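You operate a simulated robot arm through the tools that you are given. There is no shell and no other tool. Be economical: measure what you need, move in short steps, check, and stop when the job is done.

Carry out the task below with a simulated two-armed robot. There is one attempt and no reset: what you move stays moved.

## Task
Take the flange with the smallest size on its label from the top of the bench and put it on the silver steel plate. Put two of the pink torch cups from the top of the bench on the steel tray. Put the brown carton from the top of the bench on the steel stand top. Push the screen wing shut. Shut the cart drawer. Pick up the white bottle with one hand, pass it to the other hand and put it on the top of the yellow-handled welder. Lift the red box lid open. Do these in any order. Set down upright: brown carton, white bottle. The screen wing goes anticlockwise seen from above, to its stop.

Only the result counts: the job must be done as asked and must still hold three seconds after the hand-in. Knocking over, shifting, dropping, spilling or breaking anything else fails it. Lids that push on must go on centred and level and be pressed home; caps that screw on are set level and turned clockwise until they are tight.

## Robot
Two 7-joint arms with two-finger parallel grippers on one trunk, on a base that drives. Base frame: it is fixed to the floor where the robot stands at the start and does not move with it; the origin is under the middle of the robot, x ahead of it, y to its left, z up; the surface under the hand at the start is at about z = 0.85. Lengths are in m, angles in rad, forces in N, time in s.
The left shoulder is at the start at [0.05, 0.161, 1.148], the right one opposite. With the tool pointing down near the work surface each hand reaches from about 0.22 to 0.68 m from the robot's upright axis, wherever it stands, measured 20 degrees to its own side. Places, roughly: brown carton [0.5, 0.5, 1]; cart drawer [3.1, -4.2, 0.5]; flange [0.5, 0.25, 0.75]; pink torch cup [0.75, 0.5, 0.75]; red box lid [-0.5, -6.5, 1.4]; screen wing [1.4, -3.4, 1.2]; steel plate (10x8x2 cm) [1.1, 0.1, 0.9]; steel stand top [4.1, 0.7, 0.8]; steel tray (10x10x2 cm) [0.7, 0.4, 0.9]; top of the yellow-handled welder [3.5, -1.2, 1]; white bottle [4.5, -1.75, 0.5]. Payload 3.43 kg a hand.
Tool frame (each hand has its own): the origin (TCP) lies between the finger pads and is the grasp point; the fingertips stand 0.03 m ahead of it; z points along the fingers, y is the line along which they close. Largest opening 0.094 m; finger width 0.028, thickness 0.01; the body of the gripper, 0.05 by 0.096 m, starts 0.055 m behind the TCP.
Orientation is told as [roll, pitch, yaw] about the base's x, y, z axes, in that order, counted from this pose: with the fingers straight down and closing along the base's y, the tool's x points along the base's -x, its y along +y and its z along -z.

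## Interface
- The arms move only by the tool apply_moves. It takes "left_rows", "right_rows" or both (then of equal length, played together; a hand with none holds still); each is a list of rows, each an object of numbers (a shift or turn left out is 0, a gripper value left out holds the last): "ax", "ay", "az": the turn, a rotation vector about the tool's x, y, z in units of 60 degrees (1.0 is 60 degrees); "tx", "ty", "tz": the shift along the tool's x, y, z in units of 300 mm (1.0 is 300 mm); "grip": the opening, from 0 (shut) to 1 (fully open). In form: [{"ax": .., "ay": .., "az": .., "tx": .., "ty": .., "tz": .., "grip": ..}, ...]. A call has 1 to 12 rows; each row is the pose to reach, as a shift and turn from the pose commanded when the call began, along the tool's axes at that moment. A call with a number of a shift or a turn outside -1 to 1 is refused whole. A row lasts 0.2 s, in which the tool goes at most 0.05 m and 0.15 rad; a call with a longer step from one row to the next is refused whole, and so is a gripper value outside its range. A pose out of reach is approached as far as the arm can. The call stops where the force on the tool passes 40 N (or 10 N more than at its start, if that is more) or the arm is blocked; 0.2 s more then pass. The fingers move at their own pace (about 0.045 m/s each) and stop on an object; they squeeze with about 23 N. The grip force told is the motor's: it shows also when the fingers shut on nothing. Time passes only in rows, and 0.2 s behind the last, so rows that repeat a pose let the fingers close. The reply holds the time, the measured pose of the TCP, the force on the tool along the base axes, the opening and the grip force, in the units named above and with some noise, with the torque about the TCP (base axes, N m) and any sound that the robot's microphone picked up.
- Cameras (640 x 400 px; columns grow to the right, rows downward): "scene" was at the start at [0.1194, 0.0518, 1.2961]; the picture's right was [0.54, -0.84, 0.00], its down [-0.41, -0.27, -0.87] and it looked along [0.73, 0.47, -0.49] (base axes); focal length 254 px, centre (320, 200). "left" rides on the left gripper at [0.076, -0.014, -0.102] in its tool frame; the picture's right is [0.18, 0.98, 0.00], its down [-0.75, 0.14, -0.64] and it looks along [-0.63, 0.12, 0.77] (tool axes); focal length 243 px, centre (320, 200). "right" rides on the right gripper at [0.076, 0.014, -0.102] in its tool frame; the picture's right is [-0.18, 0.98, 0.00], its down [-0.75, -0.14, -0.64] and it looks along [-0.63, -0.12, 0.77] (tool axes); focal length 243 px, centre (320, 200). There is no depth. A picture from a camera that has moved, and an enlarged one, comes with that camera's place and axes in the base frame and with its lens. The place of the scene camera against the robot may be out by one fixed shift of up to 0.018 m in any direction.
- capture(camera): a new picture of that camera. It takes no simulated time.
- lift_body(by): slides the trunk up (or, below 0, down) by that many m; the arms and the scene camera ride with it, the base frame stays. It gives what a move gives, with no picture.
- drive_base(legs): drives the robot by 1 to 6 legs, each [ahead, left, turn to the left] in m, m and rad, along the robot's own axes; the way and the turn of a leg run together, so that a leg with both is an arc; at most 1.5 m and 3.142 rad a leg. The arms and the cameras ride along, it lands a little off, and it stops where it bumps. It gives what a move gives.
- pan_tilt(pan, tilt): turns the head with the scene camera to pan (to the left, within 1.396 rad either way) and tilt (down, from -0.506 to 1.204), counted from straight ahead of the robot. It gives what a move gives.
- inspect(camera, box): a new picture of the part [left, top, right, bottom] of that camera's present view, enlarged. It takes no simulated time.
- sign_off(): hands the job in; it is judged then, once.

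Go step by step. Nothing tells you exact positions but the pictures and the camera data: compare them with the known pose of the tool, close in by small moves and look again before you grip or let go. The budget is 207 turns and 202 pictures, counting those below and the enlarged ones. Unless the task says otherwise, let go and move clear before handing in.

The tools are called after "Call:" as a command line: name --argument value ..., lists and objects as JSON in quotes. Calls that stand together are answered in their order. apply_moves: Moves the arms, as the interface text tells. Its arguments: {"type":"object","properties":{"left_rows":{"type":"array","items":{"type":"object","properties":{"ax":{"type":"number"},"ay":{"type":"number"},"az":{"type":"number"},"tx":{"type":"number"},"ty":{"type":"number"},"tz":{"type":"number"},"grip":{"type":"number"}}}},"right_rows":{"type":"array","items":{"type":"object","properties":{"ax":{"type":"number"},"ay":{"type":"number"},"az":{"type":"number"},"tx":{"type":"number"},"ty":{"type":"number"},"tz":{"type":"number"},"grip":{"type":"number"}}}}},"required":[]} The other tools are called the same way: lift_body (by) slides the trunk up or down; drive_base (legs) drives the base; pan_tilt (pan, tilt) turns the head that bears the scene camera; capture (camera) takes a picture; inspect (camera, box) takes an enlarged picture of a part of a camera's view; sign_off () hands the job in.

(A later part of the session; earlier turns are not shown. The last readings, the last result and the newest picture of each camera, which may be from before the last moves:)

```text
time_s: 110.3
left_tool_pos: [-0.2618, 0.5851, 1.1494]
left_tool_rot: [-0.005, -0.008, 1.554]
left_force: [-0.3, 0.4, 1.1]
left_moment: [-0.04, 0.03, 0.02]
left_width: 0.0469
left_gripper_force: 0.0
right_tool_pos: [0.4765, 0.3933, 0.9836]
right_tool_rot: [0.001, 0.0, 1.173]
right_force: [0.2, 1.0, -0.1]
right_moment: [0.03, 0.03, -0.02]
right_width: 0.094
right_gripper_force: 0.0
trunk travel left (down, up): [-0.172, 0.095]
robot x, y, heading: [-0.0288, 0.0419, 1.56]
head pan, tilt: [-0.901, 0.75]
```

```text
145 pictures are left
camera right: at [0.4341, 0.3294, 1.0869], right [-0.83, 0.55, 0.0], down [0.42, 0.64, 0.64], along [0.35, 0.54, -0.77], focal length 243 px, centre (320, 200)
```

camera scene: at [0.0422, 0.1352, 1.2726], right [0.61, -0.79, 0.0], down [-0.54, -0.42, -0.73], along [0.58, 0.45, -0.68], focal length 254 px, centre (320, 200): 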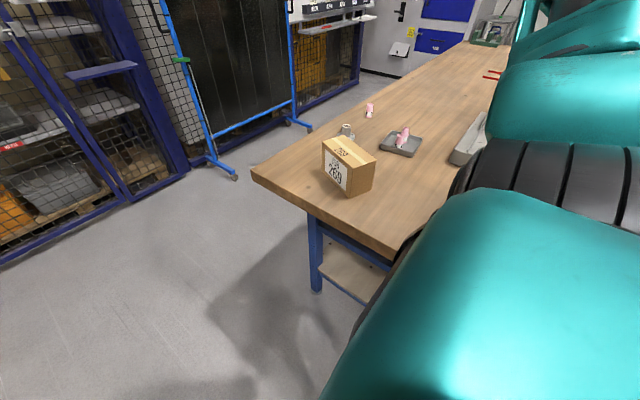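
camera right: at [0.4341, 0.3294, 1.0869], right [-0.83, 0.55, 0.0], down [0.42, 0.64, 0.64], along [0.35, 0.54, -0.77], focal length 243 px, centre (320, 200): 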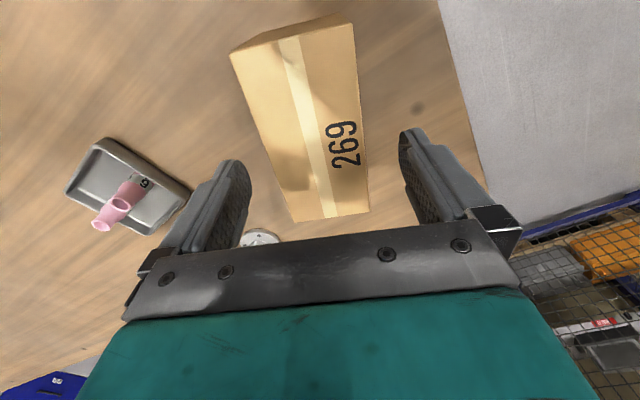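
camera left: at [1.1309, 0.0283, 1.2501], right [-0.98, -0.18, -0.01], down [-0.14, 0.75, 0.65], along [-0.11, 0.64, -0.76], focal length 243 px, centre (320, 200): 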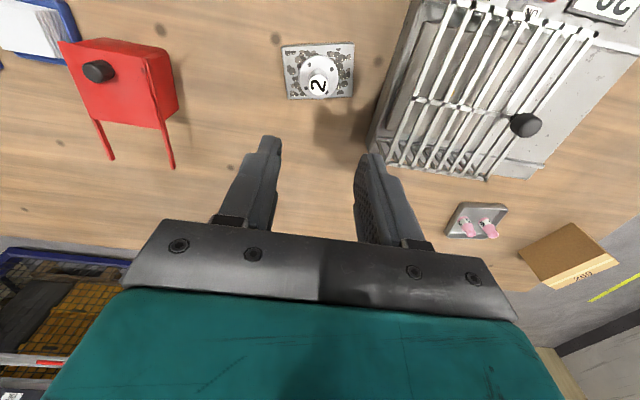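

Call:
apply_moves --right_rows '[{"tz": 0.14}, {"tz": 0.275}, {"tz": 0.275, "grip": 0}, {"tz": 0.275, "grip": 0}, {"tz": 0.275, "grip": 0}, {"tz": 0.275, "grip": 0}]'

Call:
capture --camera "right"

```text
time_s: 111.7
left_tool_pos: [-0.2618, 0.5849, 1.1496]
left_tool_rot: [-0.006, -0.007, 1.554]
left_force: [0.9, 0.0, 0.6]
left_moment: [0.02, -0.02, 0.01]
left_width: 0.047
left_gripper_force: 0.1
right_tool_pos: [0.4788, 0.3957, 0.9014]
right_tool_rot: [0.001, 0.0, 1.171]
right_force: [2.1, 0.0, -0.3]
right_moment: [0.24, -0.22, -0.13]
right_width: 0.0703
right_gripper_force: 23.2
trunk travel left (down, up): [-0.172, 0.095]
robot x, y, heading: [-0.0226, 0.0419, 1.564]
head pan, tilt: [-0.901, 0.75]
```

```text
144 pictures are left
camera right: at [0.4351, 0.3314, 1.005], right [-0.83, 0.55, 0.0], down [0.42, 0.64, 0.64], along [0.35, 0.54, -0.77], focal length 243 px, centre (320, 200)
```

right: 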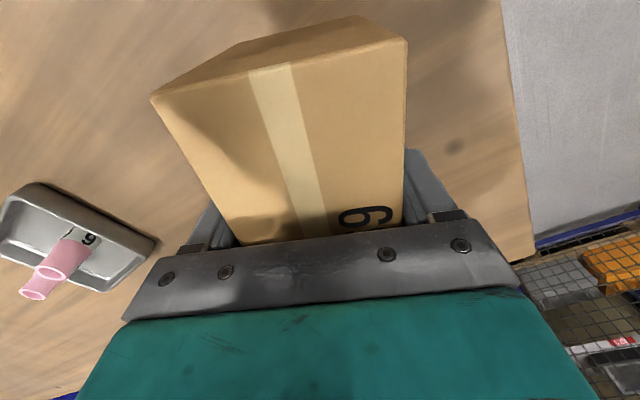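

Carton gripped (0.070 m wide). I lift it.

Call:
apply_moves --right_rows '[{"grip": 0}, {"tz": -0.05}, {"tz": -0.15}, {"tz": -0.3}, {"tz": -0.45}, {"tz": -0.6}, {"tz": -0.75}]'

Call:
capture --camera "right"

```text
time_s: 113.5
left_tool_pos: [-0.2595, 0.5846, 1.1483]
left_tool_rot: [-0.003, -0.008, 1.551]
left_force: [-0.6, 0.0, 0.4]
left_moment: [0.03, 0.01, 0.02]
left_width: 0.0471
left_gripper_force: 0.0
right_tool_pos: [0.4675, 0.3915, 1.0512]
right_tool_rot: [-0.033, 0.17, 1.201]
right_force: [0.9, -0.2, -4.3]
right_moment: [0.02, 0.0, 0.01]
right_width: 0.0705
right_gripper_force: 23.0
right hand out of reach, approached as far as the arm can: row 7
trunk travel left (down, up): [-0.172, 0.095]
robot x, y, heading: [-0.0286, 0.0417, 1.564]
head pan, tilt: [-0.901, 0.75]
stopped in row 7 (right hand): the arm was blocked; the commanded pose is now the measured one
```

```text
143 pictures are left
camera right: at [0.4296, 0.3444, 1.1662], right [-0.85, 0.52, -0.06], down [0.42, 0.75, 0.51], along [0.31, 0.41, -0.86], focal length 243 px, centre (320, 200)
```

right: 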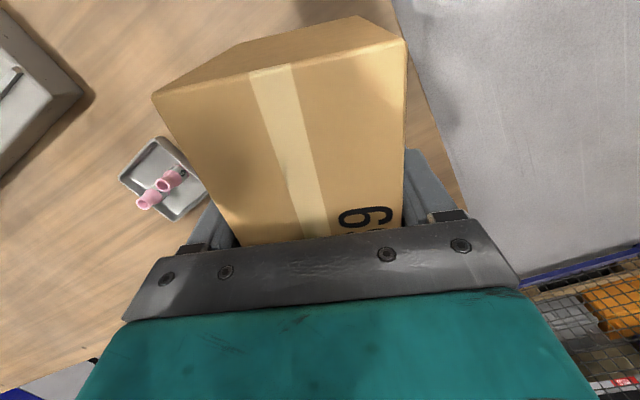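

The arm hit a limit and tilted slightly. I level the hand and bring the carton in nearer the robot.

Call:
apply_moves --right_rows '[{"tx": 0.04, "ty": 0.12, "ax": -0.008, "ay": -0.04}, {"tx": 0.09, "ty": 0.24, "ax": -0.016, "ay": -0.08}, {"tx": 0.14, "ty": 0.36, "ax": -0.024, "ay": -0.12}, {"tx": 0.187, "ty": 0.48, "ax": -0.0315, "ay": -0.162}]'

Call:
capture --camera "right"

```text
time_s: 114.5
left_tool_pos: [-0.2624, 0.5852, 1.1489]
left_tool_rot: [-0.007, -0.008, 1.551]
left_force: [-0.7, 0.1, 0.3]
left_moment: [0.01, -0.01, 0.0]
left_width: 0.0471
left_gripper_force: 0.1
right_tool_pos: [0.312, 0.3931, 1.0565]
right_tool_rot: [0.001, -0.002, 1.202]
right_force: [-0.1, 0.3, -4.4]
right_moment: [-0.02, 0.0, -0.01]
right_width: 0.0703
right_gripper_force: 23.4
trunk travel left (down, up): [-0.172, 0.095]
robot x, y, heading: [-0.0248, 0.0442, 1.563]
head pan, tilt: [-0.901, 0.75]
```

```text
142 pictures are left
camera right: at [0.2708, 0.3266, 1.1605], right [-0.85, 0.53, 0.0], down [0.4, 0.65, 0.64], along [0.34, 0.55, -0.77], focal length 243 px, centre (320, 200)
```

right: 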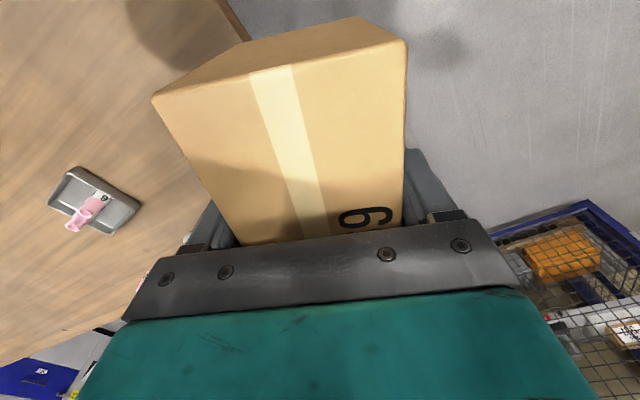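

Call:
apply_moves --left_rows '[{"tx": 0.15}, {"tx": 0.3}, {"tx": 0.45}, {"tx": 0.6}, {"tx": 0.7, "ty": 0.1}]' --right_rows '[{"tz": -0.07}, {"tz": -0.14}, {"tz": -0.2}, {"tz": -0.2}, {"tz": -0.2}]'

Call:
drive_base --legs '[[-0.52, 0, 0], [0, -1.4, 0]]'

Call:
pan_tilt --pan -1.3 --tilt 0.3

Call:
capture --camera "scene"

```text
time_s: 115.7
left_tool_pos: [-0.2963, 0.3738, 1.1473]
left_tool_rot: [-0.007, -0.007, 1.552]
left_force: [-0.3, -0.7, 0.3]
left_moment: [-0.02, -0.01, 0.0]
left_width: 0.0469
left_gripper_force: 0.1
right_tool_pos: [0.3122, 0.3928, 1.1182]
right_tool_rot: [-0.003, -0.001, 1.205]
right_force: [-0.6, 0.2, -3.7]
right_moment: [0.02, -0.01, -0.02]
right_width: 0.0706
right_gripper_force: 23.1
trunk travel left (down, up): [-0.172, 0.095]
robot x, y, heading: [-0.0269, 0.0429, 1.561]
head pan, tilt: [-0.901, 0.75]
```

```text
time_s: 130.9
left_tool_pos: [1.1042, -0.1623, 1.147]
left_tool_rot: [-0.006, -0.008, 1.555]
left_force: [0.0, -0.7, 0.0]
left_moment: [0.0, 0.03, 0.05]
left_width: 0.047
left_gripper_force: 0.1
right_tool_pos: [1.7108, -0.1433, 1.1166]
right_tool_rot: [-0.001, 0.0, 1.206]
right_force: [-0.4, 0.2, -4.6]
right_moment: [0.01, 0.0, -0.01]
right_width: 0.0704
right_gripper_force: 23.2
trunk travel left (down, up): [-0.172, 0.095]
robot x, y, heading: [1.3686, -0.4929, 1.565]
head pan, tilt: [-0.901, 0.75]
```

```text
time_s: 131.8
left_tool_pos: [1.1038, -0.1631, 1.147]
left_tool_rot: [-0.005, -0.008, 1.555]
left_force: [-0.6, 0.6, -0.6]
left_moment: [-0.02, -0.04, -0.01]
left_width: 0.0471
left_gripper_force: 0.1
right_tool_pos: [1.7113, -0.1439, 1.1164]
right_tool_rot: [-0.002, 0.0, 1.206]
right_force: [0.6, 0.1, -4.0]
right_moment: [0.01, -0.01, 0.01]
right_width: 0.0703
right_gripper_force: 23.0
trunk travel left (down, up): [-0.172, 0.095]
robot x, y, heading: [1.3706, -0.4977, 1.566]
head pan, tilt: [-1.3, 0.3]
```

```text
141 pictures are left
camera scene: at [1.4666, -0.4282, 1.3129], right [0.26, -0.96, 0.0], down [-0.29, -0.08, -0.95], along [0.92, 0.25, -0.3], focal length 254 px, centre (320, 200)
```

scene: 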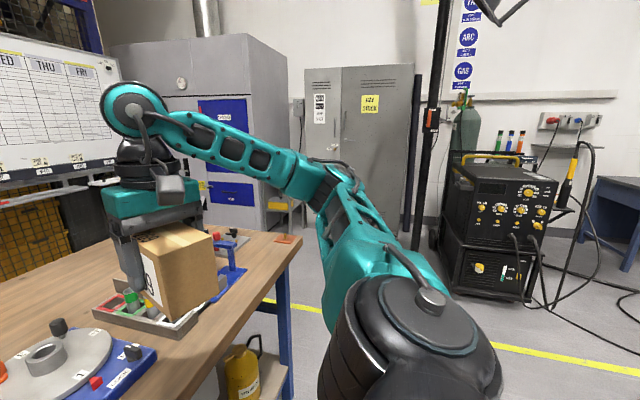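

The aisle ahead is clear to the end of the bench; I go on right and look for the stand.

Call:
drive_base --legs '[[0, -1.0, 0]]'

Call:
pan_tilt --pan -0.85 --tilt 0.35

Call:
capture --camera "scene"

Call:
pan_tilt --pan -1.39 --tilt 0.35

Call:
capture --camera "scene"

```text
time_s: 140.9
left_tool_pos: [2.1052, -0.1659, 1.1463]
left_tool_rot: [-0.005, -0.005, 1.568]
left_force: [0.1, -0.1, -0.2]
left_moment: [0.04, 0.01, -0.03]
left_width: 0.047
left_gripper_force: 0.1
right_tool_pos: [2.7127, -0.1398, 1.1159]
right_tool_rot: [0.0, 0.0, 1.217]
right_force: [-0.1, -0.1, -4.2]
right_moment: [-0.01, 0.0, -0.01]
right_width: 0.0709
right_gripper_force: 22.4
trunk travel left (down, up): [-0.172, 0.095]
robot x, y, heading: [2.3779, -0.4972, 1.577]
head pan, tilt: [-1.3, 0.3]
```

```text
time_s: 141.8
left_tool_pos: [2.1046, -0.165, 1.1478]
left_tool_rot: [-0.006, -0.007, 1.568]
left_force: [-0.9, 0.6, 0.6]
left_moment: [-0.01, 0.01, 0.02]
left_width: 0.0468
left_gripper_force: 0.1
right_tool_pos: [2.7116, -0.14, 1.1155]
right_tool_rot: [0.0, 0.0, 1.217]
right_force: [-0.4, -0.2, -4.0]
right_moment: [0.0, -0.02, 0.0]
right_width: 0.0705
right_gripper_force: 23.3
trunk travel left (down, up): [-0.172, 0.095]
robot x, y, heading: [2.3774, -0.4945, 1.575]
head pan, tilt: [-0.85, 0.351]
```

```text
140 pictures are left
camera scene: at [2.4508, -0.3912, 1.3082], right [0.66, -0.75, 0.0], down [-0.26, -0.23, -0.94], along [0.7, 0.62, -0.34], focal length 254 px, centre (320, 200)
```

scene: 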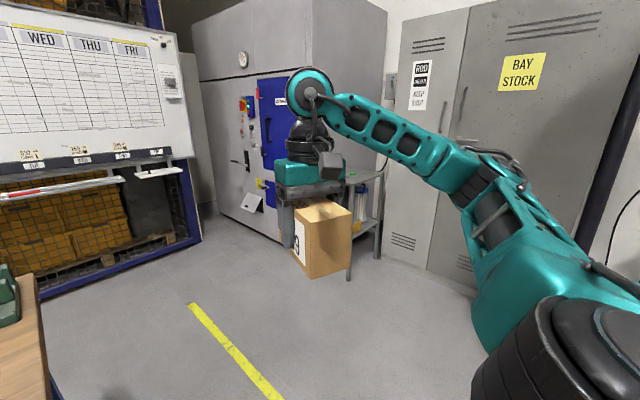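

```text
time_s: 142.8
left_tool_pos: [2.1045, -0.1658, 1.1476]
left_tool_rot: [-0.005, -0.008, 1.568]
left_force: [1.2, -0.2, 0.1]
left_moment: [-0.03, 0.02, -0.02]
left_width: 0.047
left_gripper_force: 0.0
right_tool_pos: [2.7123, -0.1403, 1.1159]
right_tool_rot: [-0.002, -0.001, 1.218]
right_force: [-0.2, -0.7, -4.4]
right_moment: [-0.01, 0.0, 0.04]
right_width: 0.0704
right_gripper_force: 23.2
trunk travel left (down, up): [-0.172, 0.095]
robot x, y, heading: [2.3803, -0.4984, 1.579]
head pan, tilt: [-1.389, 0.351]
```

```text
139 pictures are left
camera scene: at [2.4726, -0.4355, 1.3082], right [0.19, -0.98, 0.0], down [-0.34, -0.06, -0.94], along [0.92, 0.18, -0.34], focal length 254 px, centre (320, 200)
```

scene: 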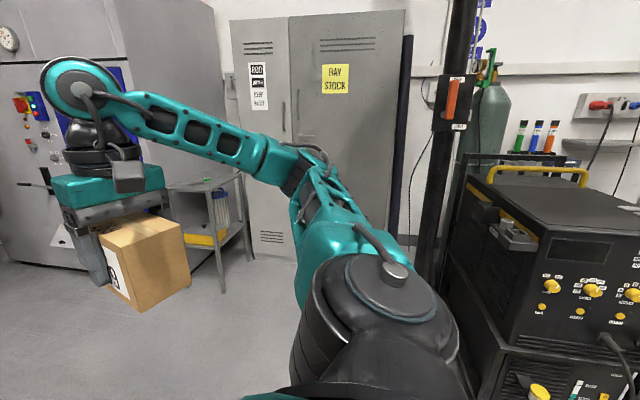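

I see the small steel stand between the blue-doored machine and the lockers. I go clear of the bench end, forward, then turn to face +x.

Call:
drive_base --legs '[[0, -0.4, 0], [1.15, 0, 0], [0, 0, -1.57]]'

Call:
pan_tilt --pan 0.0 --tilt 0.5

Call:
capture --camera "scene"

Call:
capture --camera "right"

```text
time_s: 156.0
left_tool_pos: [3.0893, 0.9341, 1.147]
left_tool_rot: [-0.005, -0.008, 0.013]
left_force: [-0.2, 0.5, -0.2]
left_moment: [-0.01, -0.05, -0.03]
left_width: 0.047
left_gripper_force: 0.0
right_tool_pos: [3.1241, 0.3271, 1.1168]
right_tool_rot: [-0.001, -0.001, -0.337]
right_force: [-0.4, -0.5, -3.9]
right_moment: [0.02, 0.02, 0.0]
right_width: 0.0703
right_gripper_force: 23.0
trunk travel left (down, up): [-0.172, 0.095]
robot x, y, heading: [2.7637, 0.6535, 0.02]
head pan, tilt: [-1.389, 0.351]
```

```text
time_s: 157.5
left_tool_pos: [3.0894, 0.9342, 1.1478]
left_tool_rot: [-0.004, -0.007, 0.013]
left_force: [-0.6, -0.2, -1.1]
left_moment: [-0.02, 0.01, 0.03]
left_width: 0.047
left_gripper_force: 0.1
right_tool_pos: [3.1235, 0.3274, 1.1163]
right_tool_rot: [-0.003, 0.0, -0.337]
right_force: [0.0, -0.7, -4.5]
right_moment: [-0.03, 0.01, 0.02]
right_width: 0.0704
right_gripper_force: 23.0
trunk travel left (down, up): [-0.172, 0.095]
robot x, y, heading: [2.7624, 0.654, 0.02]
head pan, tilt: [0.0, 0.499]
```

```text
138 pictures are left
camera scene: at [2.8976, 0.6606, 1.2945], right [0.02, -1.0, 0.0], down [-0.48, -0.01, -0.88], along [0.88, 0.02, -0.48], focal length 254 px, centre (320, 200)
```

scene: 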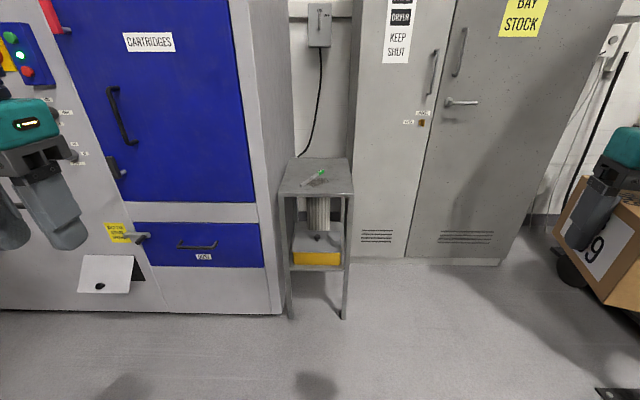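

```text
137 pictures are left
camera right: at [3.0569, 0.3654, 1.2196], right [0.5, 0.87, 0.0], down [0.66, -0.38, 0.64], along [0.56, -0.32, -0.77], focal length 243 px, centre (320, 200)
```

right: 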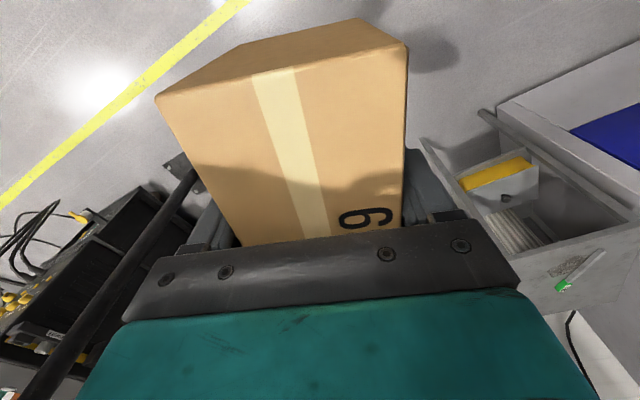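

Call:
inspect --camera "scene" --box '[260, 140, 380, 220]'

```text
5.00 times, centred on (320, 180) of scene
camera zoom: at [2.8976, 0.6606, 1.2945], right [0.02, -1.0, 0.0], down [-0.48, -0.01, -0.88], along [0.88, 0.02, -0.48], focal length 1272 px, centre (320, 300)
```

zoom: 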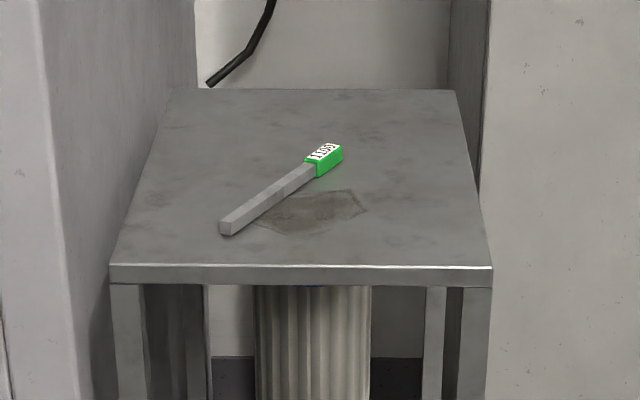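

A bar with a green tag lies across the stand top, so I'll put the carton at the front right, near (3.95,0.60), long side along x. I retract the left hand, turn the carton straight and drive up.

Call:
apply_moves --left_rows '[{"tx": 0.1}, {"tx": 0.2}, {"tx": 0.23}]' --right_rows '[{"az": -0.12}, {"az": -0.24}, {"az": -0.325}]'

Call:
drive_base --legs '[[0, 0.17, -0.02], [0.62, 0, 0]]'

Call:
pan_tilt --pan -0.25 --tilt 0.75

Call:
capture --camera "scene"

Call:
capture --camera "right"

```text
time_s: 158.3
left_tool_pos: [3.0195, 0.9339, 1.147]
left_tool_rot: [-0.005, -0.007, 0.012]
left_force: [0.3, -0.2, 0.2]
left_moment: [-0.01, -0.03, -0.01]
left_width: 0.0472
left_gripper_force: 0.2
right_tool_pos: [3.1243, 0.3266, 1.1166]
right_tool_rot: [0.0, 0.0, 0.007]
right_force: [0.8, 0.1, -4.8]
right_moment: [-0.01, 0.01, -0.01]
right_width: 0.0703
right_gripper_force: 23.5
trunk travel left (down, up): [-0.172, 0.095]
robot x, y, heading: [2.7629, 0.656, 0.017]
head pan, tilt: [0.0, 0.499]
```

```text
time_s: 163.6
left_tool_pos: [3.6526, 1.0933, 1.1474]
left_tool_rot: [-0.005, -0.008, -0.015]
left_force: [0.0, 0.4, -0.7]
left_moment: [0.0, 0.04, 0.0]
left_width: 0.047
left_gripper_force: 0.0
right_tool_pos: [3.7396, 0.484, 1.1163]
right_tool_rot: [-0.001, 0.001, -0.023]
right_force: [0.7, -0.4, -4.1]
right_moment: [-0.02, 0.02, -0.01]
right_width: 0.0707
right_gripper_force: 22.8
trunk travel left (down, up): [-0.172, 0.095]
robot x, y, heading: [3.3897, 0.8178, -0.006]
head pan, tilt: [0.0, 0.499]
```

```text
time_s: 164.3
left_tool_pos: [3.6523, 1.0941, 1.1483]
left_tool_rot: [-0.005, -0.008, -0.016]
left_force: [0.6, 0.2, -0.2]
left_moment: [0.04, 0.0, 0.01]
left_width: 0.0469
left_gripper_force: 0.1
right_tool_pos: [3.7397, 0.4838, 1.1168]
right_tool_rot: [-0.001, -0.001, -0.024]
right_force: [0.2, 0.6, -4.2]
right_moment: [-0.01, 0.01, 0.0]
right_width: 0.0702
right_gripper_force: 23.5
trunk travel left (down, up): [-0.172, 0.095]
robot x, y, heading: [3.3881, 0.8214, -0.009]
head pan, tilt: [-0.25, 0.75]
```

```text
135 pictures are left
camera scene: at [3.5118, 0.8033, 1.2726], right [-0.25, -0.97, 0.0], down [-0.66, 0.17, -0.73], along [0.71, -0.18, -0.68], focal length 254 px, centre (320, 200)
```

scene: 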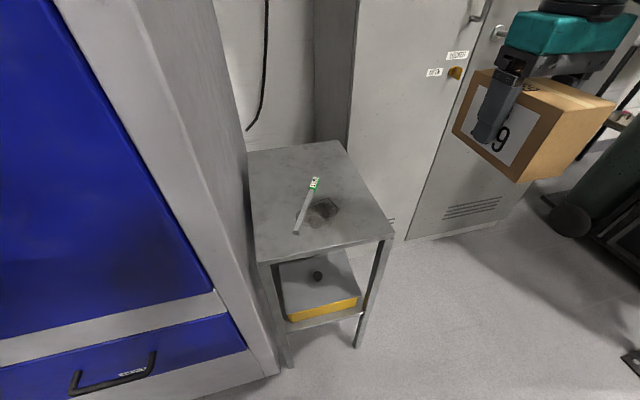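

```text
134 pictures are left
camera right: at [3.6637, 0.4997, 1.2199], right [0.21, 0.98, 0.0], down [0.75, -0.16, 0.64], along [0.63, -0.13, -0.77], focal length 243 px, centre (320, 200)
```

right: 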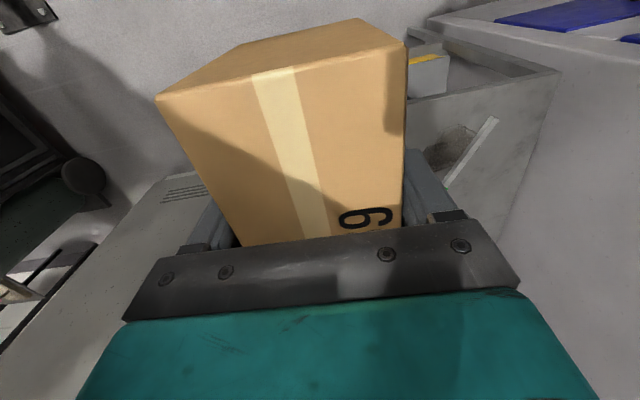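

Stand top spans x 3.82–4.28, y 0.535–0.857; the bar runs (3.88,0.756)–(4.06,0.667). I move the carton over (3.93,0.597).

Call:
apply_moves --right_rows '[{"tx": -0.13, "ty": 0.07, "az": -0.02}, {"tx": -0.26, "ty": 0.14, "az": -0.02}, {"tx": -0.39, "ty": 0.22, "az": -0.02}, {"tx": -0.52, "ty": 0.3, "az": -0.02}, {"tx": -0.63, "ty": 0.377, "az": -0.02}]'

Call:
lift_body --by -0.15

Call:
capture --camera "scene"

Call:
capture --camera "right"

```text
time_s: 165.5
left_tool_pos: [3.655, 1.094, 1.1467]
left_tool_rot: [-0.007, -0.006, -0.015]
left_force: [0.2, -0.7, 0.4]
left_moment: [0.0, -0.01, 0.0]
left_width: 0.0472
left_gripper_force: 0.1
right_tool_pos: [3.9309, 0.5921, 1.1147]
right_tool_rot: [-0.001, 0.001, -0.004]
right_force: [-0.2, -0.4, -4.4]
right_moment: [-0.01, 0.0, 0.0]
right_width: 0.0704
right_gripper_force: 22.7
trunk travel left (down, up): [-0.172, 0.095]
robot x, y, heading: [3.3923, 0.8252, -0.006]
head pan, tilt: [-0.25, 0.75]
```

```text
time_s: 167.3
left_tool_pos: [3.6525, 1.0933, 0.9968]
left_tool_rot: [-0.006, -0.007, -0.014]
left_force: [0.5, -0.5, -0.1]
left_moment: [-0.01, 0.04, 0.0]
left_width: 0.047
left_gripper_force: 0.0
right_tool_pos: [3.9308, 0.5933, 0.9648]
right_tool_rot: [-0.004, 0.0, -0.004]
right_force: [0.2, -0.8, -3.5]
right_moment: [0.0, -0.02, 0.0]
right_width: 0.0706
right_gripper_force: 23.3
trunk travel left (down, up): [-0.022, 0.245]
robot x, y, heading: [3.3899, 0.8208, -0.007]
head pan, tilt: [-0.25, 0.75]
```

```text
133 pictures are left
camera scene: at [3.5117, 0.8033, 1.1226], right [-0.25, -0.97, 0.0], down [-0.66, 0.17, -0.73], along [0.71, -0.18, -0.68], focal length 254 px, centre (320, 200)
```

scene: 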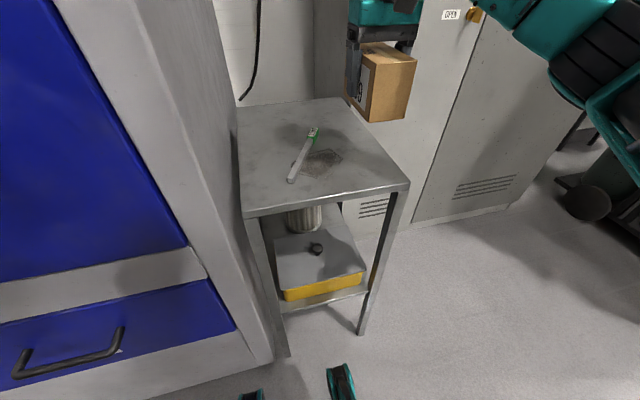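

```text
132 pictures are left
camera right: at [3.8537, 0.6072, 1.0686], right [0.19, 0.98, 0.0], down [0.75, -0.14, 0.64], along [0.63, -0.12, -0.77], focal length 243 px, centre (320, 200)
```

right: 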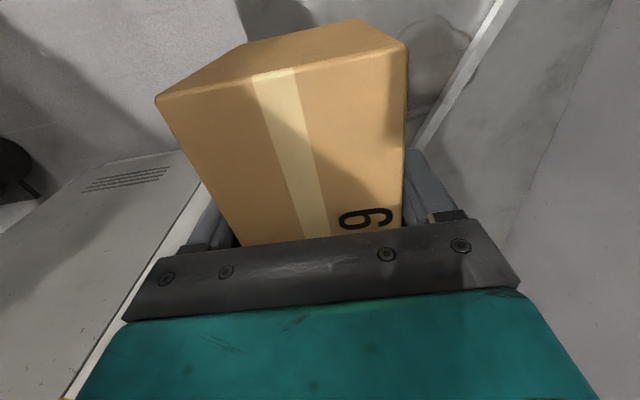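

Call:
apply_moves --right_rows '[{"tz": 0.12, "ty": 0.013}, {"tz": 0.24, "ty": 0.013}, {"tz": 0.31, "ty": 0.013}]'

Call:
capture --camera "scene"

```text
time_s: 168.1
left_tool_pos: [3.6536, 1.0929, 0.9964]
left_tool_rot: [-0.006, -0.006, -0.015]
left_force: [-0.4, 0.5, -0.6]
left_moment: [-0.02, 0.01, 0.02]
left_width: 0.0471
left_gripper_force: 0.1
right_tool_pos: [3.9315, 0.5972, 0.8724]
right_tool_rot: [-0.001, 0.0, -0.003]
right_force: [-0.4, 0.8, -3.8]
right_moment: [-0.02, -0.02, 0.0]
right_width: 0.0703
right_gripper_force: 23.1
trunk travel left (down, up): [-0.022, 0.245]
robot x, y, heading: [3.3859, 0.8234, -0.003]
head pan, tilt: [-0.25, 0.75]
```

```text
131 pictures are left
camera scene: at [3.5119, 0.8033, 1.1226], right [-0.25, -0.97, 0.0], down [-0.66, 0.17, -0.73], along [0.71, -0.18, -0.68], focal length 254 px, centre (320, 200)
```

scene: 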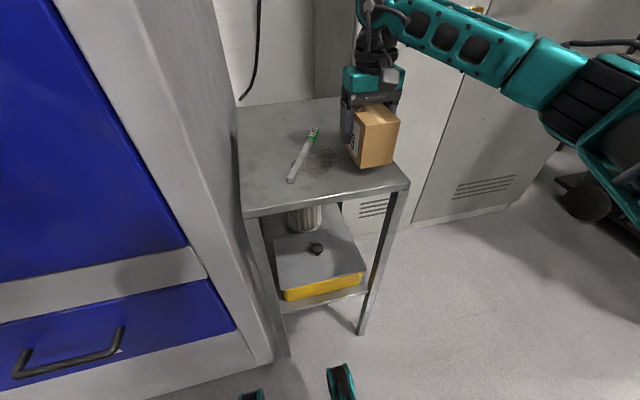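

Carton is near the right edge; I shift it 1.5 cm left and lower to contact.

Call:
apply_moves --right_rows '[{"ty": 0.05}, {"ty": 0.05, "tz": 0.03}, {"ty": 0.05, "tz": 0.045}, {"ty": 0.05, "tz": 0.06}]'

```text
time_s: 169.1
left_tool_pos: [3.6534, 1.0929, 0.9969]
left_tool_rot: [-0.005, -0.006, -0.017]
left_force: [0.3, 0.3, 0.3]
left_moment: [0.0, 0.02, 0.02]
left_width: 0.0469
left_gripper_force: 0.0
right_tool_pos: [3.9294, 0.6116, 0.8543]
right_tool_rot: [-0.003, 0.0, -0.003]
right_force: [0.2, 0.3, -3.5]
right_moment: [-0.03, -0.01, -0.01]
right_width: 0.0702
right_gripper_force: 22.8
trunk travel left (down, up): [-0.022, 0.245]
robot x, y, heading: [3.3871, 0.8206, -0.007]
head pan, tilt: [-0.25, 0.75]
```

Call:
apply_moves --right_rows '[{"tz": 0.012}, {"tz": 0.024}, {"tz": 0.03}]'

Call:
inspect --camera "scene" --box '[300, 80, 420, 200]'

```text
time_s: 169.9
left_tool_pos: [3.6508, 1.0935, 0.997]
left_tool_rot: [-0.004, -0.008, -0.015]
left_force: [0.5, 0.3, -0.7]
left_moment: [0.0, 0.01, -0.02]
left_width: 0.047
left_gripper_force: 0.1
right_tool_pos: [3.9286, 0.6114, 0.8499]
right_tool_rot: [0.0, -0.011, -0.007]
right_force: [4.9, -3.7, 27.2]
right_moment: [-0.08, 0.01, 0.0]
right_width: 0.0703
right_gripper_force: 23.1
trunk travel left (down, up): [-0.022, 0.245]
robot x, y, heading: [3.3903, 0.8233, -0.006]
head pan, tilt: [-0.25, 0.75]
```

```text
3.33 times, centred on (360, 140) of scene
camera zoom: at [3.51, 0.8039, 1.1233], right [-0.25, -0.97, 0.0], down [-0.66, 0.17, -0.73], along [0.71, -0.19, -0.68], focal length 848 px, centre (187, 400)
```

zoom: 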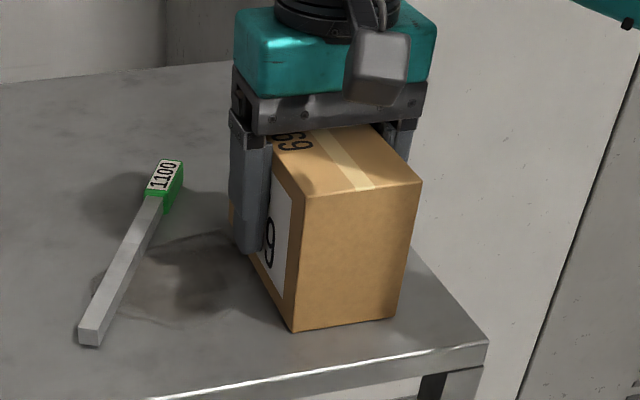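

Contact; the carton stands upright on the stand. I open and rise straight up.

Call:
apply_moves --right_rows '[{"tz": -0.005, "grip": 1}, {"tz": -0.005, "grip": 1}, {"tz": -0.005, "grip": 1}, {"tz": -0.15, "grip": 1}, {"tz": -0.3}, {"tz": -0.42}]'

Call:
lift_body --by 0.15

Call:
capture --camera "scene"

```text
time_s: 171.3
left_tool_pos: [3.6525, 1.0931, 0.9978]
left_tool_rot: [-0.005, -0.006, -0.017]
left_force: [-0.2, -0.1, -1.1]
left_moment: [0.01, -0.02, 0.01]
left_width: 0.0471
left_gripper_force: 0.0
right_tool_pos: [3.9282, 0.6125, 0.9721]
right_tool_rot: [-0.002, -0.001, -0.004]
right_force: [0.3, 0.5, 0.0]
right_moment: [-0.04, -0.04, 0.0]
right_width: 0.0942
right_gripper_force: 0.0
trunk travel left (down, up): [-0.022, 0.245]
robot x, y, heading: [3.3885, 0.8213, -0.004]
head pan, tilt: [-0.25, 0.75]
```

```text
time_s: 173.0
left_tool_pos: [3.6533, 1.0933, 1.1463]
left_tool_rot: [-0.005, -0.006, -0.016]
left_force: [0.2, -0.5, 0.1]
left_moment: [0.01, 0.01, -0.02]
left_width: 0.0469
left_gripper_force: 0.1
right_tool_pos: [3.9283, 0.611, 1.1212]
right_tool_rot: [-0.002, 0.0, -0.003]
right_force: [-0.1, -0.1, -0.1]
right_moment: [0.01, -0.01, 0.01]
right_width: 0.0941
right_gripper_force: 0.0
trunk travel left (down, up): [-0.172, 0.095]
robot x, y, heading: [3.3861, 0.8236, -0.007]
head pan, tilt: [-0.25, 0.75]
```

```text
129 pictures are left
camera scene: at [3.5116, 0.8035, 1.2726], right [-0.25, -0.97, 0.0], down [-0.66, 0.17, -0.73], along [0.71, -0.19, -0.68], focal length 254 px, centre (320, 200)
```

scene: 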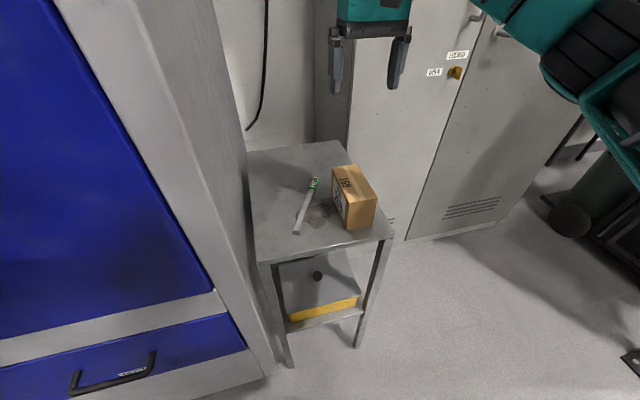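

Carton done. I retract the right hand, back off and look toward the welder and bottle.

Call:
apply_moves --right_rows '[{"tx": 0.15}, {"tx": 0.3}, {"tx": 0.45}, {"tx": 0.6}, {"tx": 0.75, "ty": -0.05}, {"tx": 0.8, "ty": -0.15}]'

Call:
drive_base --legs '[[-0.65, 0, 0], [0, -0.5, 0]]'

Call:
pan_tilt --pan -0.9 --tilt 0.4

Call:
capture --camera "scene"

Call:
pan_tilt --pan -1.39 --tilt 0.35

Call:
capture --camera "scene"

```text
time_s: 174.4
left_tool_pos: [3.653, 1.0933, 1.1482]
left_tool_rot: [-0.005, -0.006, -0.015]
left_force: [0.1, -0.6, -0.1]
left_moment: [0.01, 0.02, -0.01]
left_width: 0.0472
left_gripper_force: 0.1
right_tool_pos: [3.6865, 0.5678, 1.1199]
right_tool_rot: [-0.002, 0.0, -0.005]
right_force: [0.2, -0.1, -0.4]
right_moment: [0.01, -0.04, 0.04]
right_width: 0.094
right_gripper_force: 0.2
trunk travel left (down, up): [-0.172, 0.095]
robot x, y, heading: [3.3872, 0.8184, -0.009]
head pan, tilt: [-0.25, 0.75]
```

```text
time_s: 182.6
left_tool_pos: [2.9919, 0.6, 1.1465]
left_tool_rot: [-0.005, -0.007, -0.004]
left_force: [-0.3, 1.2, 0.2]
left_moment: [-0.04, 0.03, 0.01]
left_width: 0.047
left_gripper_force: 0.0
right_tool_pos: [3.0334, 0.0755, 1.1208]
right_tool_rot: [-0.001, 0.0, 0.006]
right_force: [-0.1, 0.1, 0.4]
right_moment: [0.03, -0.02, 0.02]
right_width: 0.0941
right_gripper_force: 0.0
trunk travel left (down, up): [-0.172, 0.095]
robot x, y, heading: [2.7284, 0.3258, 0.001]
head pan, tilt: [-0.25, 0.75]
```

```text
time_s: 183.6
left_tool_pos: [2.9922, 0.6, 1.1479]
left_tool_rot: [-0.004, -0.006, -0.006]
left_force: [0.2, 0.1, 0.4]
left_moment: [-0.01, 0.0, 0.0]
left_width: 0.047
left_gripper_force: 0.1
right_tool_pos: [3.0324, 0.0755, 1.1193]
right_tool_rot: [0.0, -0.001, 0.007]
right_force: [-0.2, 0.2, 1.0]
right_moment: [0.02, 0.02, -0.01]
right_width: 0.0939
right_gripper_force: 0.1
trunk travel left (down, up): [-0.172, 0.095]
robot x, y, heading: [2.7308, 0.3261, 0.001]
head pan, tilt: [-0.901, 0.4]
```

```text
128 pictures are left
camera scene: at [2.8316, 0.2565, 1.3037], right [-0.78, -0.62, 0.0], down [-0.24, 0.3, -0.92], along [0.58, -0.72, -0.39], focal length 254 px, centre (320, 200)
```

scene: 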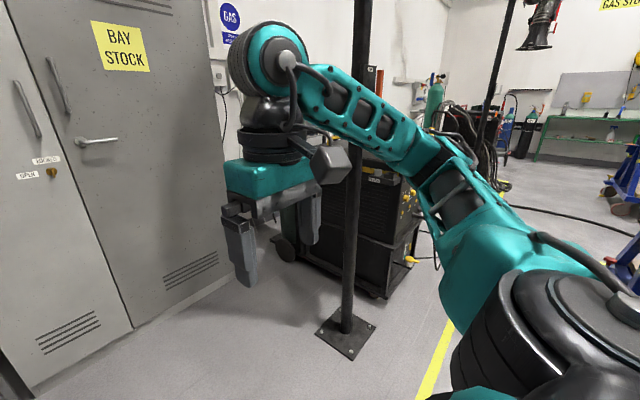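

```text
time_s: 184.5
left_tool_pos: [2.9915, 0.5998, 1.1475]
left_tool_rot: [-0.005, -0.007, -0.005]
left_force: [-0.6, 0.3, 0.2]
left_moment: [-0.03, 0.0, 0.03]
left_width: 0.047
left_gripper_force: 0.1
right_tool_pos: [3.0332, 0.0764, 1.1202]
right_tool_rot: [-0.002, 0.001, 0.007]
right_force: [0.1, 0.4, -0.8]
right_moment: [-0.01, 0.0, 0.03]
right_width: 0.0938
right_gripper_force: 0.0
trunk travel left (down, up): [-0.172, 0.095]
robot x, y, heading: [2.7325, 0.3251, -0.002]
head pan, tilt: [-1.389, 0.351]
```

```text
127 pictures are left
camera scene: at [2.7909, 0.2373, 1.3083], right [-0.98, -0.18, 0.0], down [-0.06, 0.34, -0.94], along [0.17, -0.92, -0.34], focal length 254 px, centre (320, 200)
```

scene: 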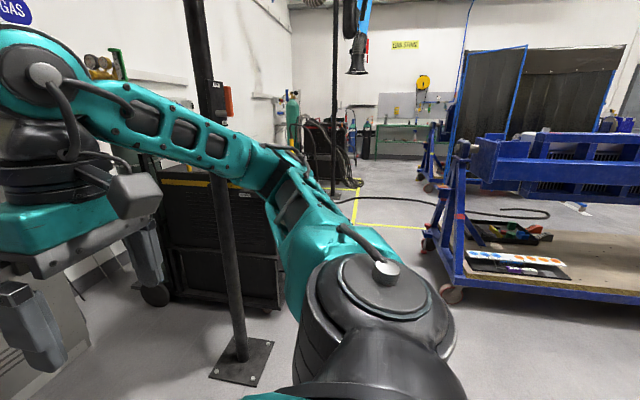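

Call:
drive_base --legs '[[-0.1, 0, 0], [0, -1.5, 0]]'

Call:
pan_tilt --pan 0.0 --tilt 0.35

Call:
capture --camera "scene"

Call:
pan_tilt --pan -0.8 --tilt 0.35

Call:
capture --camera "scene"

```text
time_s: 185.8
left_tool_pos: [2.8968, 0.5999, 1.1476]
left_tool_rot: [-0.005, -0.007, -0.006]
left_force: [0.3, 0.0, -0.6]
left_moment: [0.0, 0.01, -0.02]
left_width: 0.047
left_gripper_force: 0.0
right_tool_pos: [2.9345, 0.0757, 1.1222]
right_tool_rot: [-0.001, -0.002, 0.008]
right_force: [0.2, 0.5, 0.1]
right_moment: [0.01, 0.03, 0.02]
right_width: 0.0942
right_gripper_force: 0.0
trunk travel left (down, up): [-0.172, 0.095]
robot x, y, heading: [2.6309, 0.3272, 0.004]
head pan, tilt: [-1.389, 0.351]
stopped in leg 1: the robot was blocked; the commanded pose is now the measured one
```

```text
time_s: 187.4
left_tool_pos: [2.8946, 0.5998, 1.1479]
left_tool_rot: [-0.005, -0.009, -0.006]
left_force: [-0.6, 0.1, 0.0]
left_moment: [-0.03, 0.0, 0.01]
left_width: 0.0468
left_gripper_force: 0.0
right_tool_pos: [2.9341, 0.0746, 1.121]
right_tool_rot: [-0.002, -0.002, 0.006]
right_force: [-0.7, -0.3, -0.1]
right_moment: [-0.05, 0.01, 0.02]
right_width: 0.0942
right_gripper_force: 0.0
trunk travel left (down, up): [-0.172, 0.095]
robot x, y, heading: [2.6298, 0.3259, 0.003]
head pan, tilt: [0.0, 0.351]
```

```text
126 pictures are left
camera scene: at [2.7691, 0.3287, 1.3083], right [0.0, -1.0, 0.0], down [-0.34, 0.0, -0.94], along [0.94, 0.0, -0.34], focal length 254 px, centre (320, 200)
```

scene: 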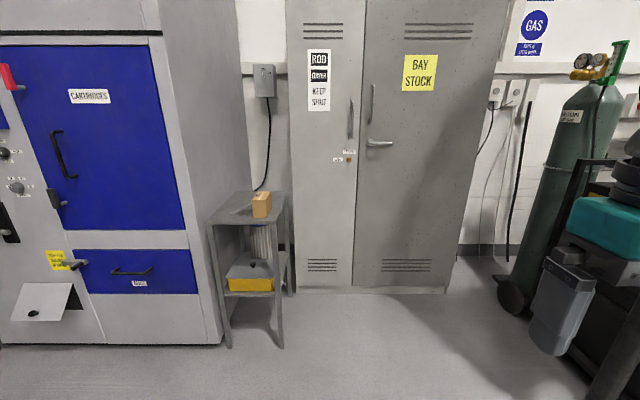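

```text
time_s: 188.5
left_tool_pos: [2.8937, 0.5991, 1.1484]
left_tool_rot: [-0.005, -0.009, -0.008]
left_force: [-0.5, 0.0, -0.2]
left_moment: [0.02, 0.0, -0.01]
left_width: 0.0471
left_gripper_force: 0.1
right_tool_pos: [2.9343, 0.0763, 1.121]
right_tool_rot: [-0.002, -0.001, 0.007]
right_force: [0.0, -0.7, -0.4]
right_moment: [0.02, 0.03, 0.01]
right_width: 0.094
right_gripper_force: 0.2
trunk travel left (down, up): [-0.172, 0.095]
robot x, y, heading: [2.63, 0.326, 0.006]
head pan, tilt: [-0.799, 0.351]
```

```text
125 pictures are left
camera scene: at [2.7412, 0.262, 1.3083], right [-0.71, -0.7, 0.0], down [-0.24, 0.25, -0.94], along [0.66, -0.67, -0.34], focal length 254 px, centre (320, 200)
```

scene: 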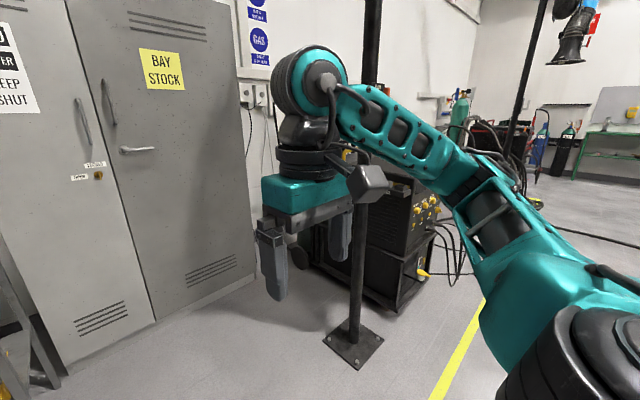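

The base just touched the bench end when backing; I move forward off it and strafe along.

Call:
drive_base --legs '[[0.1, 0, 0], [0, -1.5, 0]]'

Call:
pan_tilt --pan 0.0 --tilt 0.35

Call:
capture --camera "scene"

Call:
pan_tilt --pan -0.8 --tilt 0.35

Call:
capture --camera "scene"

```text
time_s: 202.4
left_tool_pos: [2.9864, -0.8948, 1.1484]
left_tool_rot: [-0.006, -0.008, -0.038]
left_force: [-0.8, -0.4, 0.3]
left_moment: [0.0, 0.01, 0.01]
left_width: 0.047
left_gripper_force: 0.0
right_tool_pos: [3.0099, -1.4208, 1.1211]
right_tool_rot: [-0.002, -0.002, -0.025]
right_force: [1.2, 0.8, 0.3]
right_moment: [-0.06, -0.01, -0.02]
right_width: 0.094
right_gripper_force: 0.1
trunk travel left (down, up): [-0.172, 0.095]
robot x, y, heading: [2.7148, -1.1609, -0.027]
head pan, tilt: [-0.799, 0.351]
```

```text
time_s: 203.6
left_tool_pos: [2.986, -0.8947, 1.1476]
left_tool_rot: [-0.005, -0.01, -0.037]
left_force: [-1.1, 1.4, 0.7]
left_moment: [0.03, 0.03, -0.01]
left_width: 0.0471
left_gripper_force: 0.0
right_tool_pos: [3.0096, -1.42, 1.1209]
right_tool_rot: [-0.003, -0.002, -0.024]
right_force: [0.0, 0.2, 0.9]
right_moment: [-0.03, -0.02, -0.03]
right_width: 0.0941
right_gripper_force: 0.0
trunk travel left (down, up): [-0.172, 0.095]
robot x, y, heading: [2.715, -1.1645, -0.026]
head pan, tilt: [0.0, 0.351]
```

```text
124 pictures are left
camera scene: at [2.852, -1.161, 1.3083], right [-0.03, -1.0, 0.0], down [-0.34, 0.01, -0.94], along [0.94, -0.03, -0.34], focal length 254 px, centre (320, 200)
```

scene: 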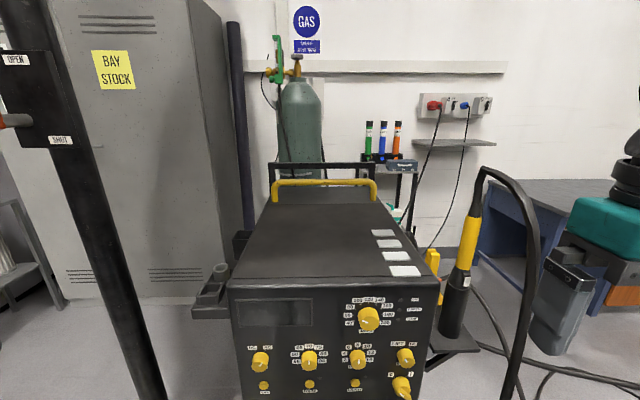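

```text
time_s: 204.7
left_tool_pos: [2.9844, -0.8947, 1.1466]
left_tool_rot: [-0.005, -0.008, -0.035]
left_force: [-0.3, -0.8, -0.4]
left_moment: [0.02, -0.02, 0.02]
left_width: 0.0469
left_gripper_force: 0.0
right_tool_pos: [3.0098, -1.4189, 1.1204]
right_tool_rot: [-0.001, -0.001, -0.024]
right_force: [0.7, -0.3, -0.2]
right_moment: [0.03, 0.05, 0.01]
right_width: 0.094
right_gripper_force: 0.1
trunk travel left (down, up): [-0.172, 0.095]
robot x, y, heading: [2.7162, -1.1592, -0.028]
head pan, tilt: [-0.799, 0.351]
```

```text
123 pictures are left
camera scene: at [2.822, -1.2268, 1.3083], right [-0.74, -0.68, 0.0], down [-0.23, 0.25, -0.94], along [0.64, -0.69, -0.34], focal length 254 px, centre (320, 200)
```

scene: 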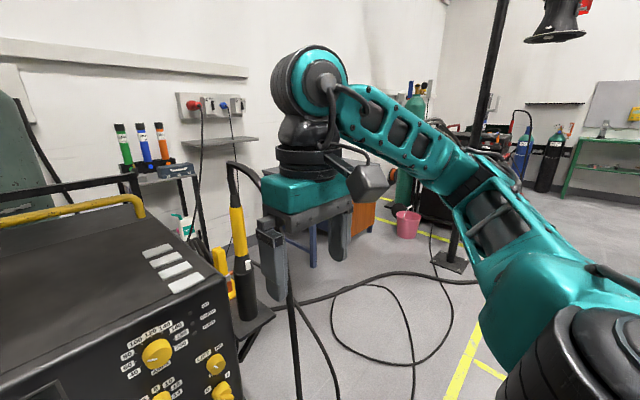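

The welder top is flat and clear (about x 3.26–3.65, y −1.38…−0.99). The white bottle seems to be on a low shelf behind at (4.5,−1.76). I move right to find an approach.

Call:
drive_base --legs '[[0, -1.1, 0.03]]'

Call:
pan_tilt --pan 0.25 --tilt 0.4

Call:
capture --camera "scene"

```text
time_s: 214.5
left_tool_pos: [2.9668, -1.9642, 1.1471]
left_tool_rot: [-0.005, -0.009, 0.006]
left_force: [0.5, -0.4, 0.0]
left_moment: [-0.01, 0.02, -0.03]
left_width: 0.0468
left_gripper_force: 0.0
right_tool_pos: [3.0135, -2.4877, 1.1208]
right_tool_rot: [-0.002, -0.001, 0.017]
right_force: [0.5, -0.3, 0.0]
right_moment: [0.0, -0.02, -0.02]
right_width: 0.094
right_gripper_force: 0.1
trunk travel left (down, up): [-0.172, 0.095]
robot x, y, heading: [2.7065, -2.2424, 0.016]
head pan, tilt: [-0.799, 0.351]
```

```text
time_s: 215.8
left_tool_pos: [2.9675, -1.964, 1.1475]
left_tool_rot: [-0.005, -0.009, 0.005]
left_force: [0.3, 0.2, -0.1]
left_moment: [-0.03, 0.01, 0.01]
left_width: 0.0471
left_gripper_force: 0.0
right_tool_pos: [3.0132, -2.4882, 1.1201]
right_tool_rot: [-0.002, -0.001, 0.018]
right_force: [1.0, 0.5, -1.1]
right_moment: [-0.01, -0.01, 0.01]
right_width: 0.094
right_gripper_force: 0.1
trunk travel left (down, up): [-0.172, 0.095]
robot x, y, heading: [2.7092, -2.2418, 0.013]
head pan, tilt: [0.25, 0.4]
```

```text
122 pictures are left
camera scene: at [2.8413, -2.2136, 1.3037], right [0.26, -0.97, 0.0], down [-0.38, -0.1, -0.92], along [0.89, 0.24, -0.39], focal length 254 px, centre (320, 200)
```

scene: 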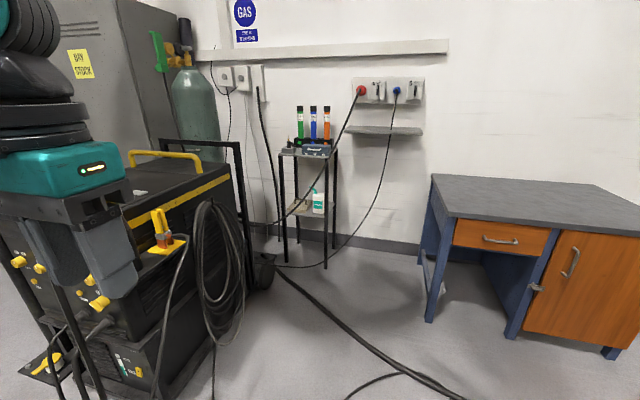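

Call:
inspect --camera "scene" --box '[250, 90, 430, 280]'

Call:
inspect --camera "scene" --box '[280, 175, 350, 235]'

```text
2.11 times, centred on (340, 185) of scene
camera zoom: at [2.8413, -2.2136, 1.3037], right [0.26, -0.97, 0.0], down [-0.38, -0.1, -0.92], along [0.89, 0.24, -0.39], focal length 536 px, centre (278, 232)
```

zoom: 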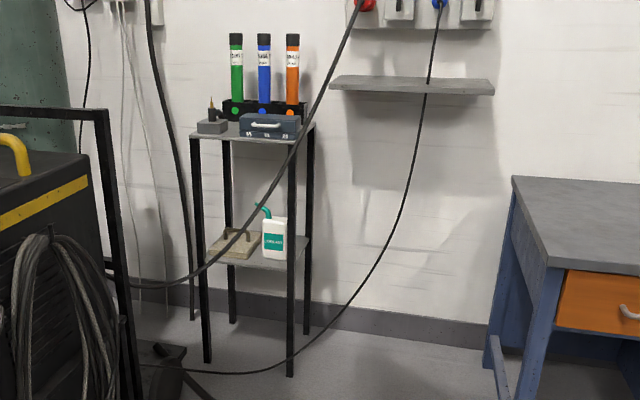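

```text
6.67 times, centred on (315, 205) of scene
camera zoom: at [2.8413, -2.2136, 1.3037], right [0.26, -0.97, 0.0], down [-0.38, -0.1, -0.92], along [0.89, 0.24, -0.39], focal length 1696 px, centre (353, 167)
```

zoom: 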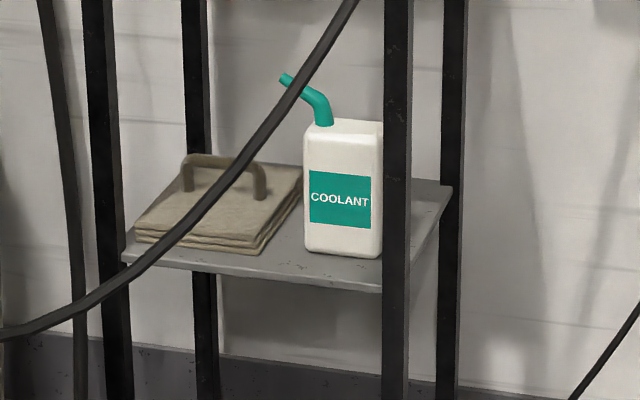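

The bottle ("COOLANT", white, with spout) is on the rack's lower shelf, z≈0.44–0.61. I drive nearer for a better view of cables and rack geometry.

Call:
drive_base --legs '[[0.75, 0, -0.013]]'

Call:
pan_tilt --pan 0.4 --tilt 0.55

Call:
capture --camera "scene"

```text
time_s: 219.8
left_tool_pos: [3.7163, -1.9583, 1.1476]
left_tool_rot: [-0.006, -0.007, -0.005]
left_force: [0.1, 0.0, -0.2]
left_moment: [-0.04, 0.0, 0.02]
left_width: 0.0472
left_gripper_force: 0.1
right_tool_pos: [3.7589, -2.4812, 1.1215]
right_tool_rot: [-0.001, -0.003, 0.009]
right_force: [1.2, 0.7, 0.3]
right_moment: [0.0, 0.05, -0.02]
right_width: 0.094
right_gripper_force: 0.0
trunk travel left (down, up): [-0.172, 0.095]
robot x, y, heading: [3.4563, -2.2325, 0.01]
head pan, tilt: [0.25, 0.4]
```

```text
time_s: 220.5
left_tool_pos: [3.7174, -1.9582, 1.1473]
left_tool_rot: [-0.005, -0.007, -0.003]
left_force: [0.0, 0.2, 0.4]
left_moment: [0.02, 0.03, 0.02]
left_width: 0.0471
left_gripper_force: 0.0
right_tool_pos: [3.7589, -2.4824, 1.1215]
right_tool_rot: [-0.002, -0.001, 0.01]
right_force: [-0.1, 1.3, 0.6]
right_moment: [0.02, 0.0, 0.0]
right_width: 0.0939
right_gripper_force: 0.1
trunk travel left (down, up): [-0.172, 0.095]
robot x, y, heading: [3.4585, -2.2305, 0.005]
head pan, tilt: [0.4, 0.55]
```

```text
119 pictures are left
camera scene: at [3.5821, -2.1947, 1.2901], right [0.4, -0.92, 0.0], down [-0.48, -0.21, -0.85], along [0.78, 0.34, -0.52], focal length 254 px, centre (320, 200)
```

scene: 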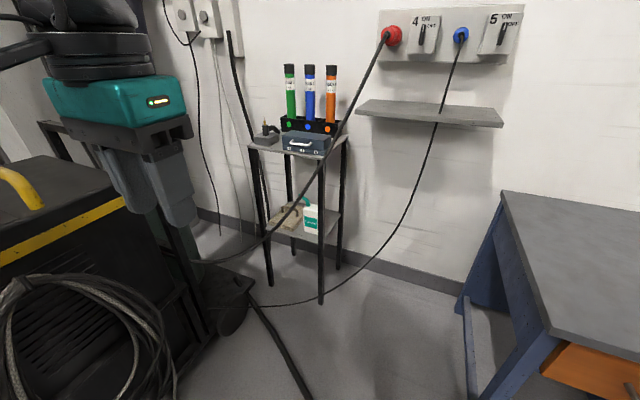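

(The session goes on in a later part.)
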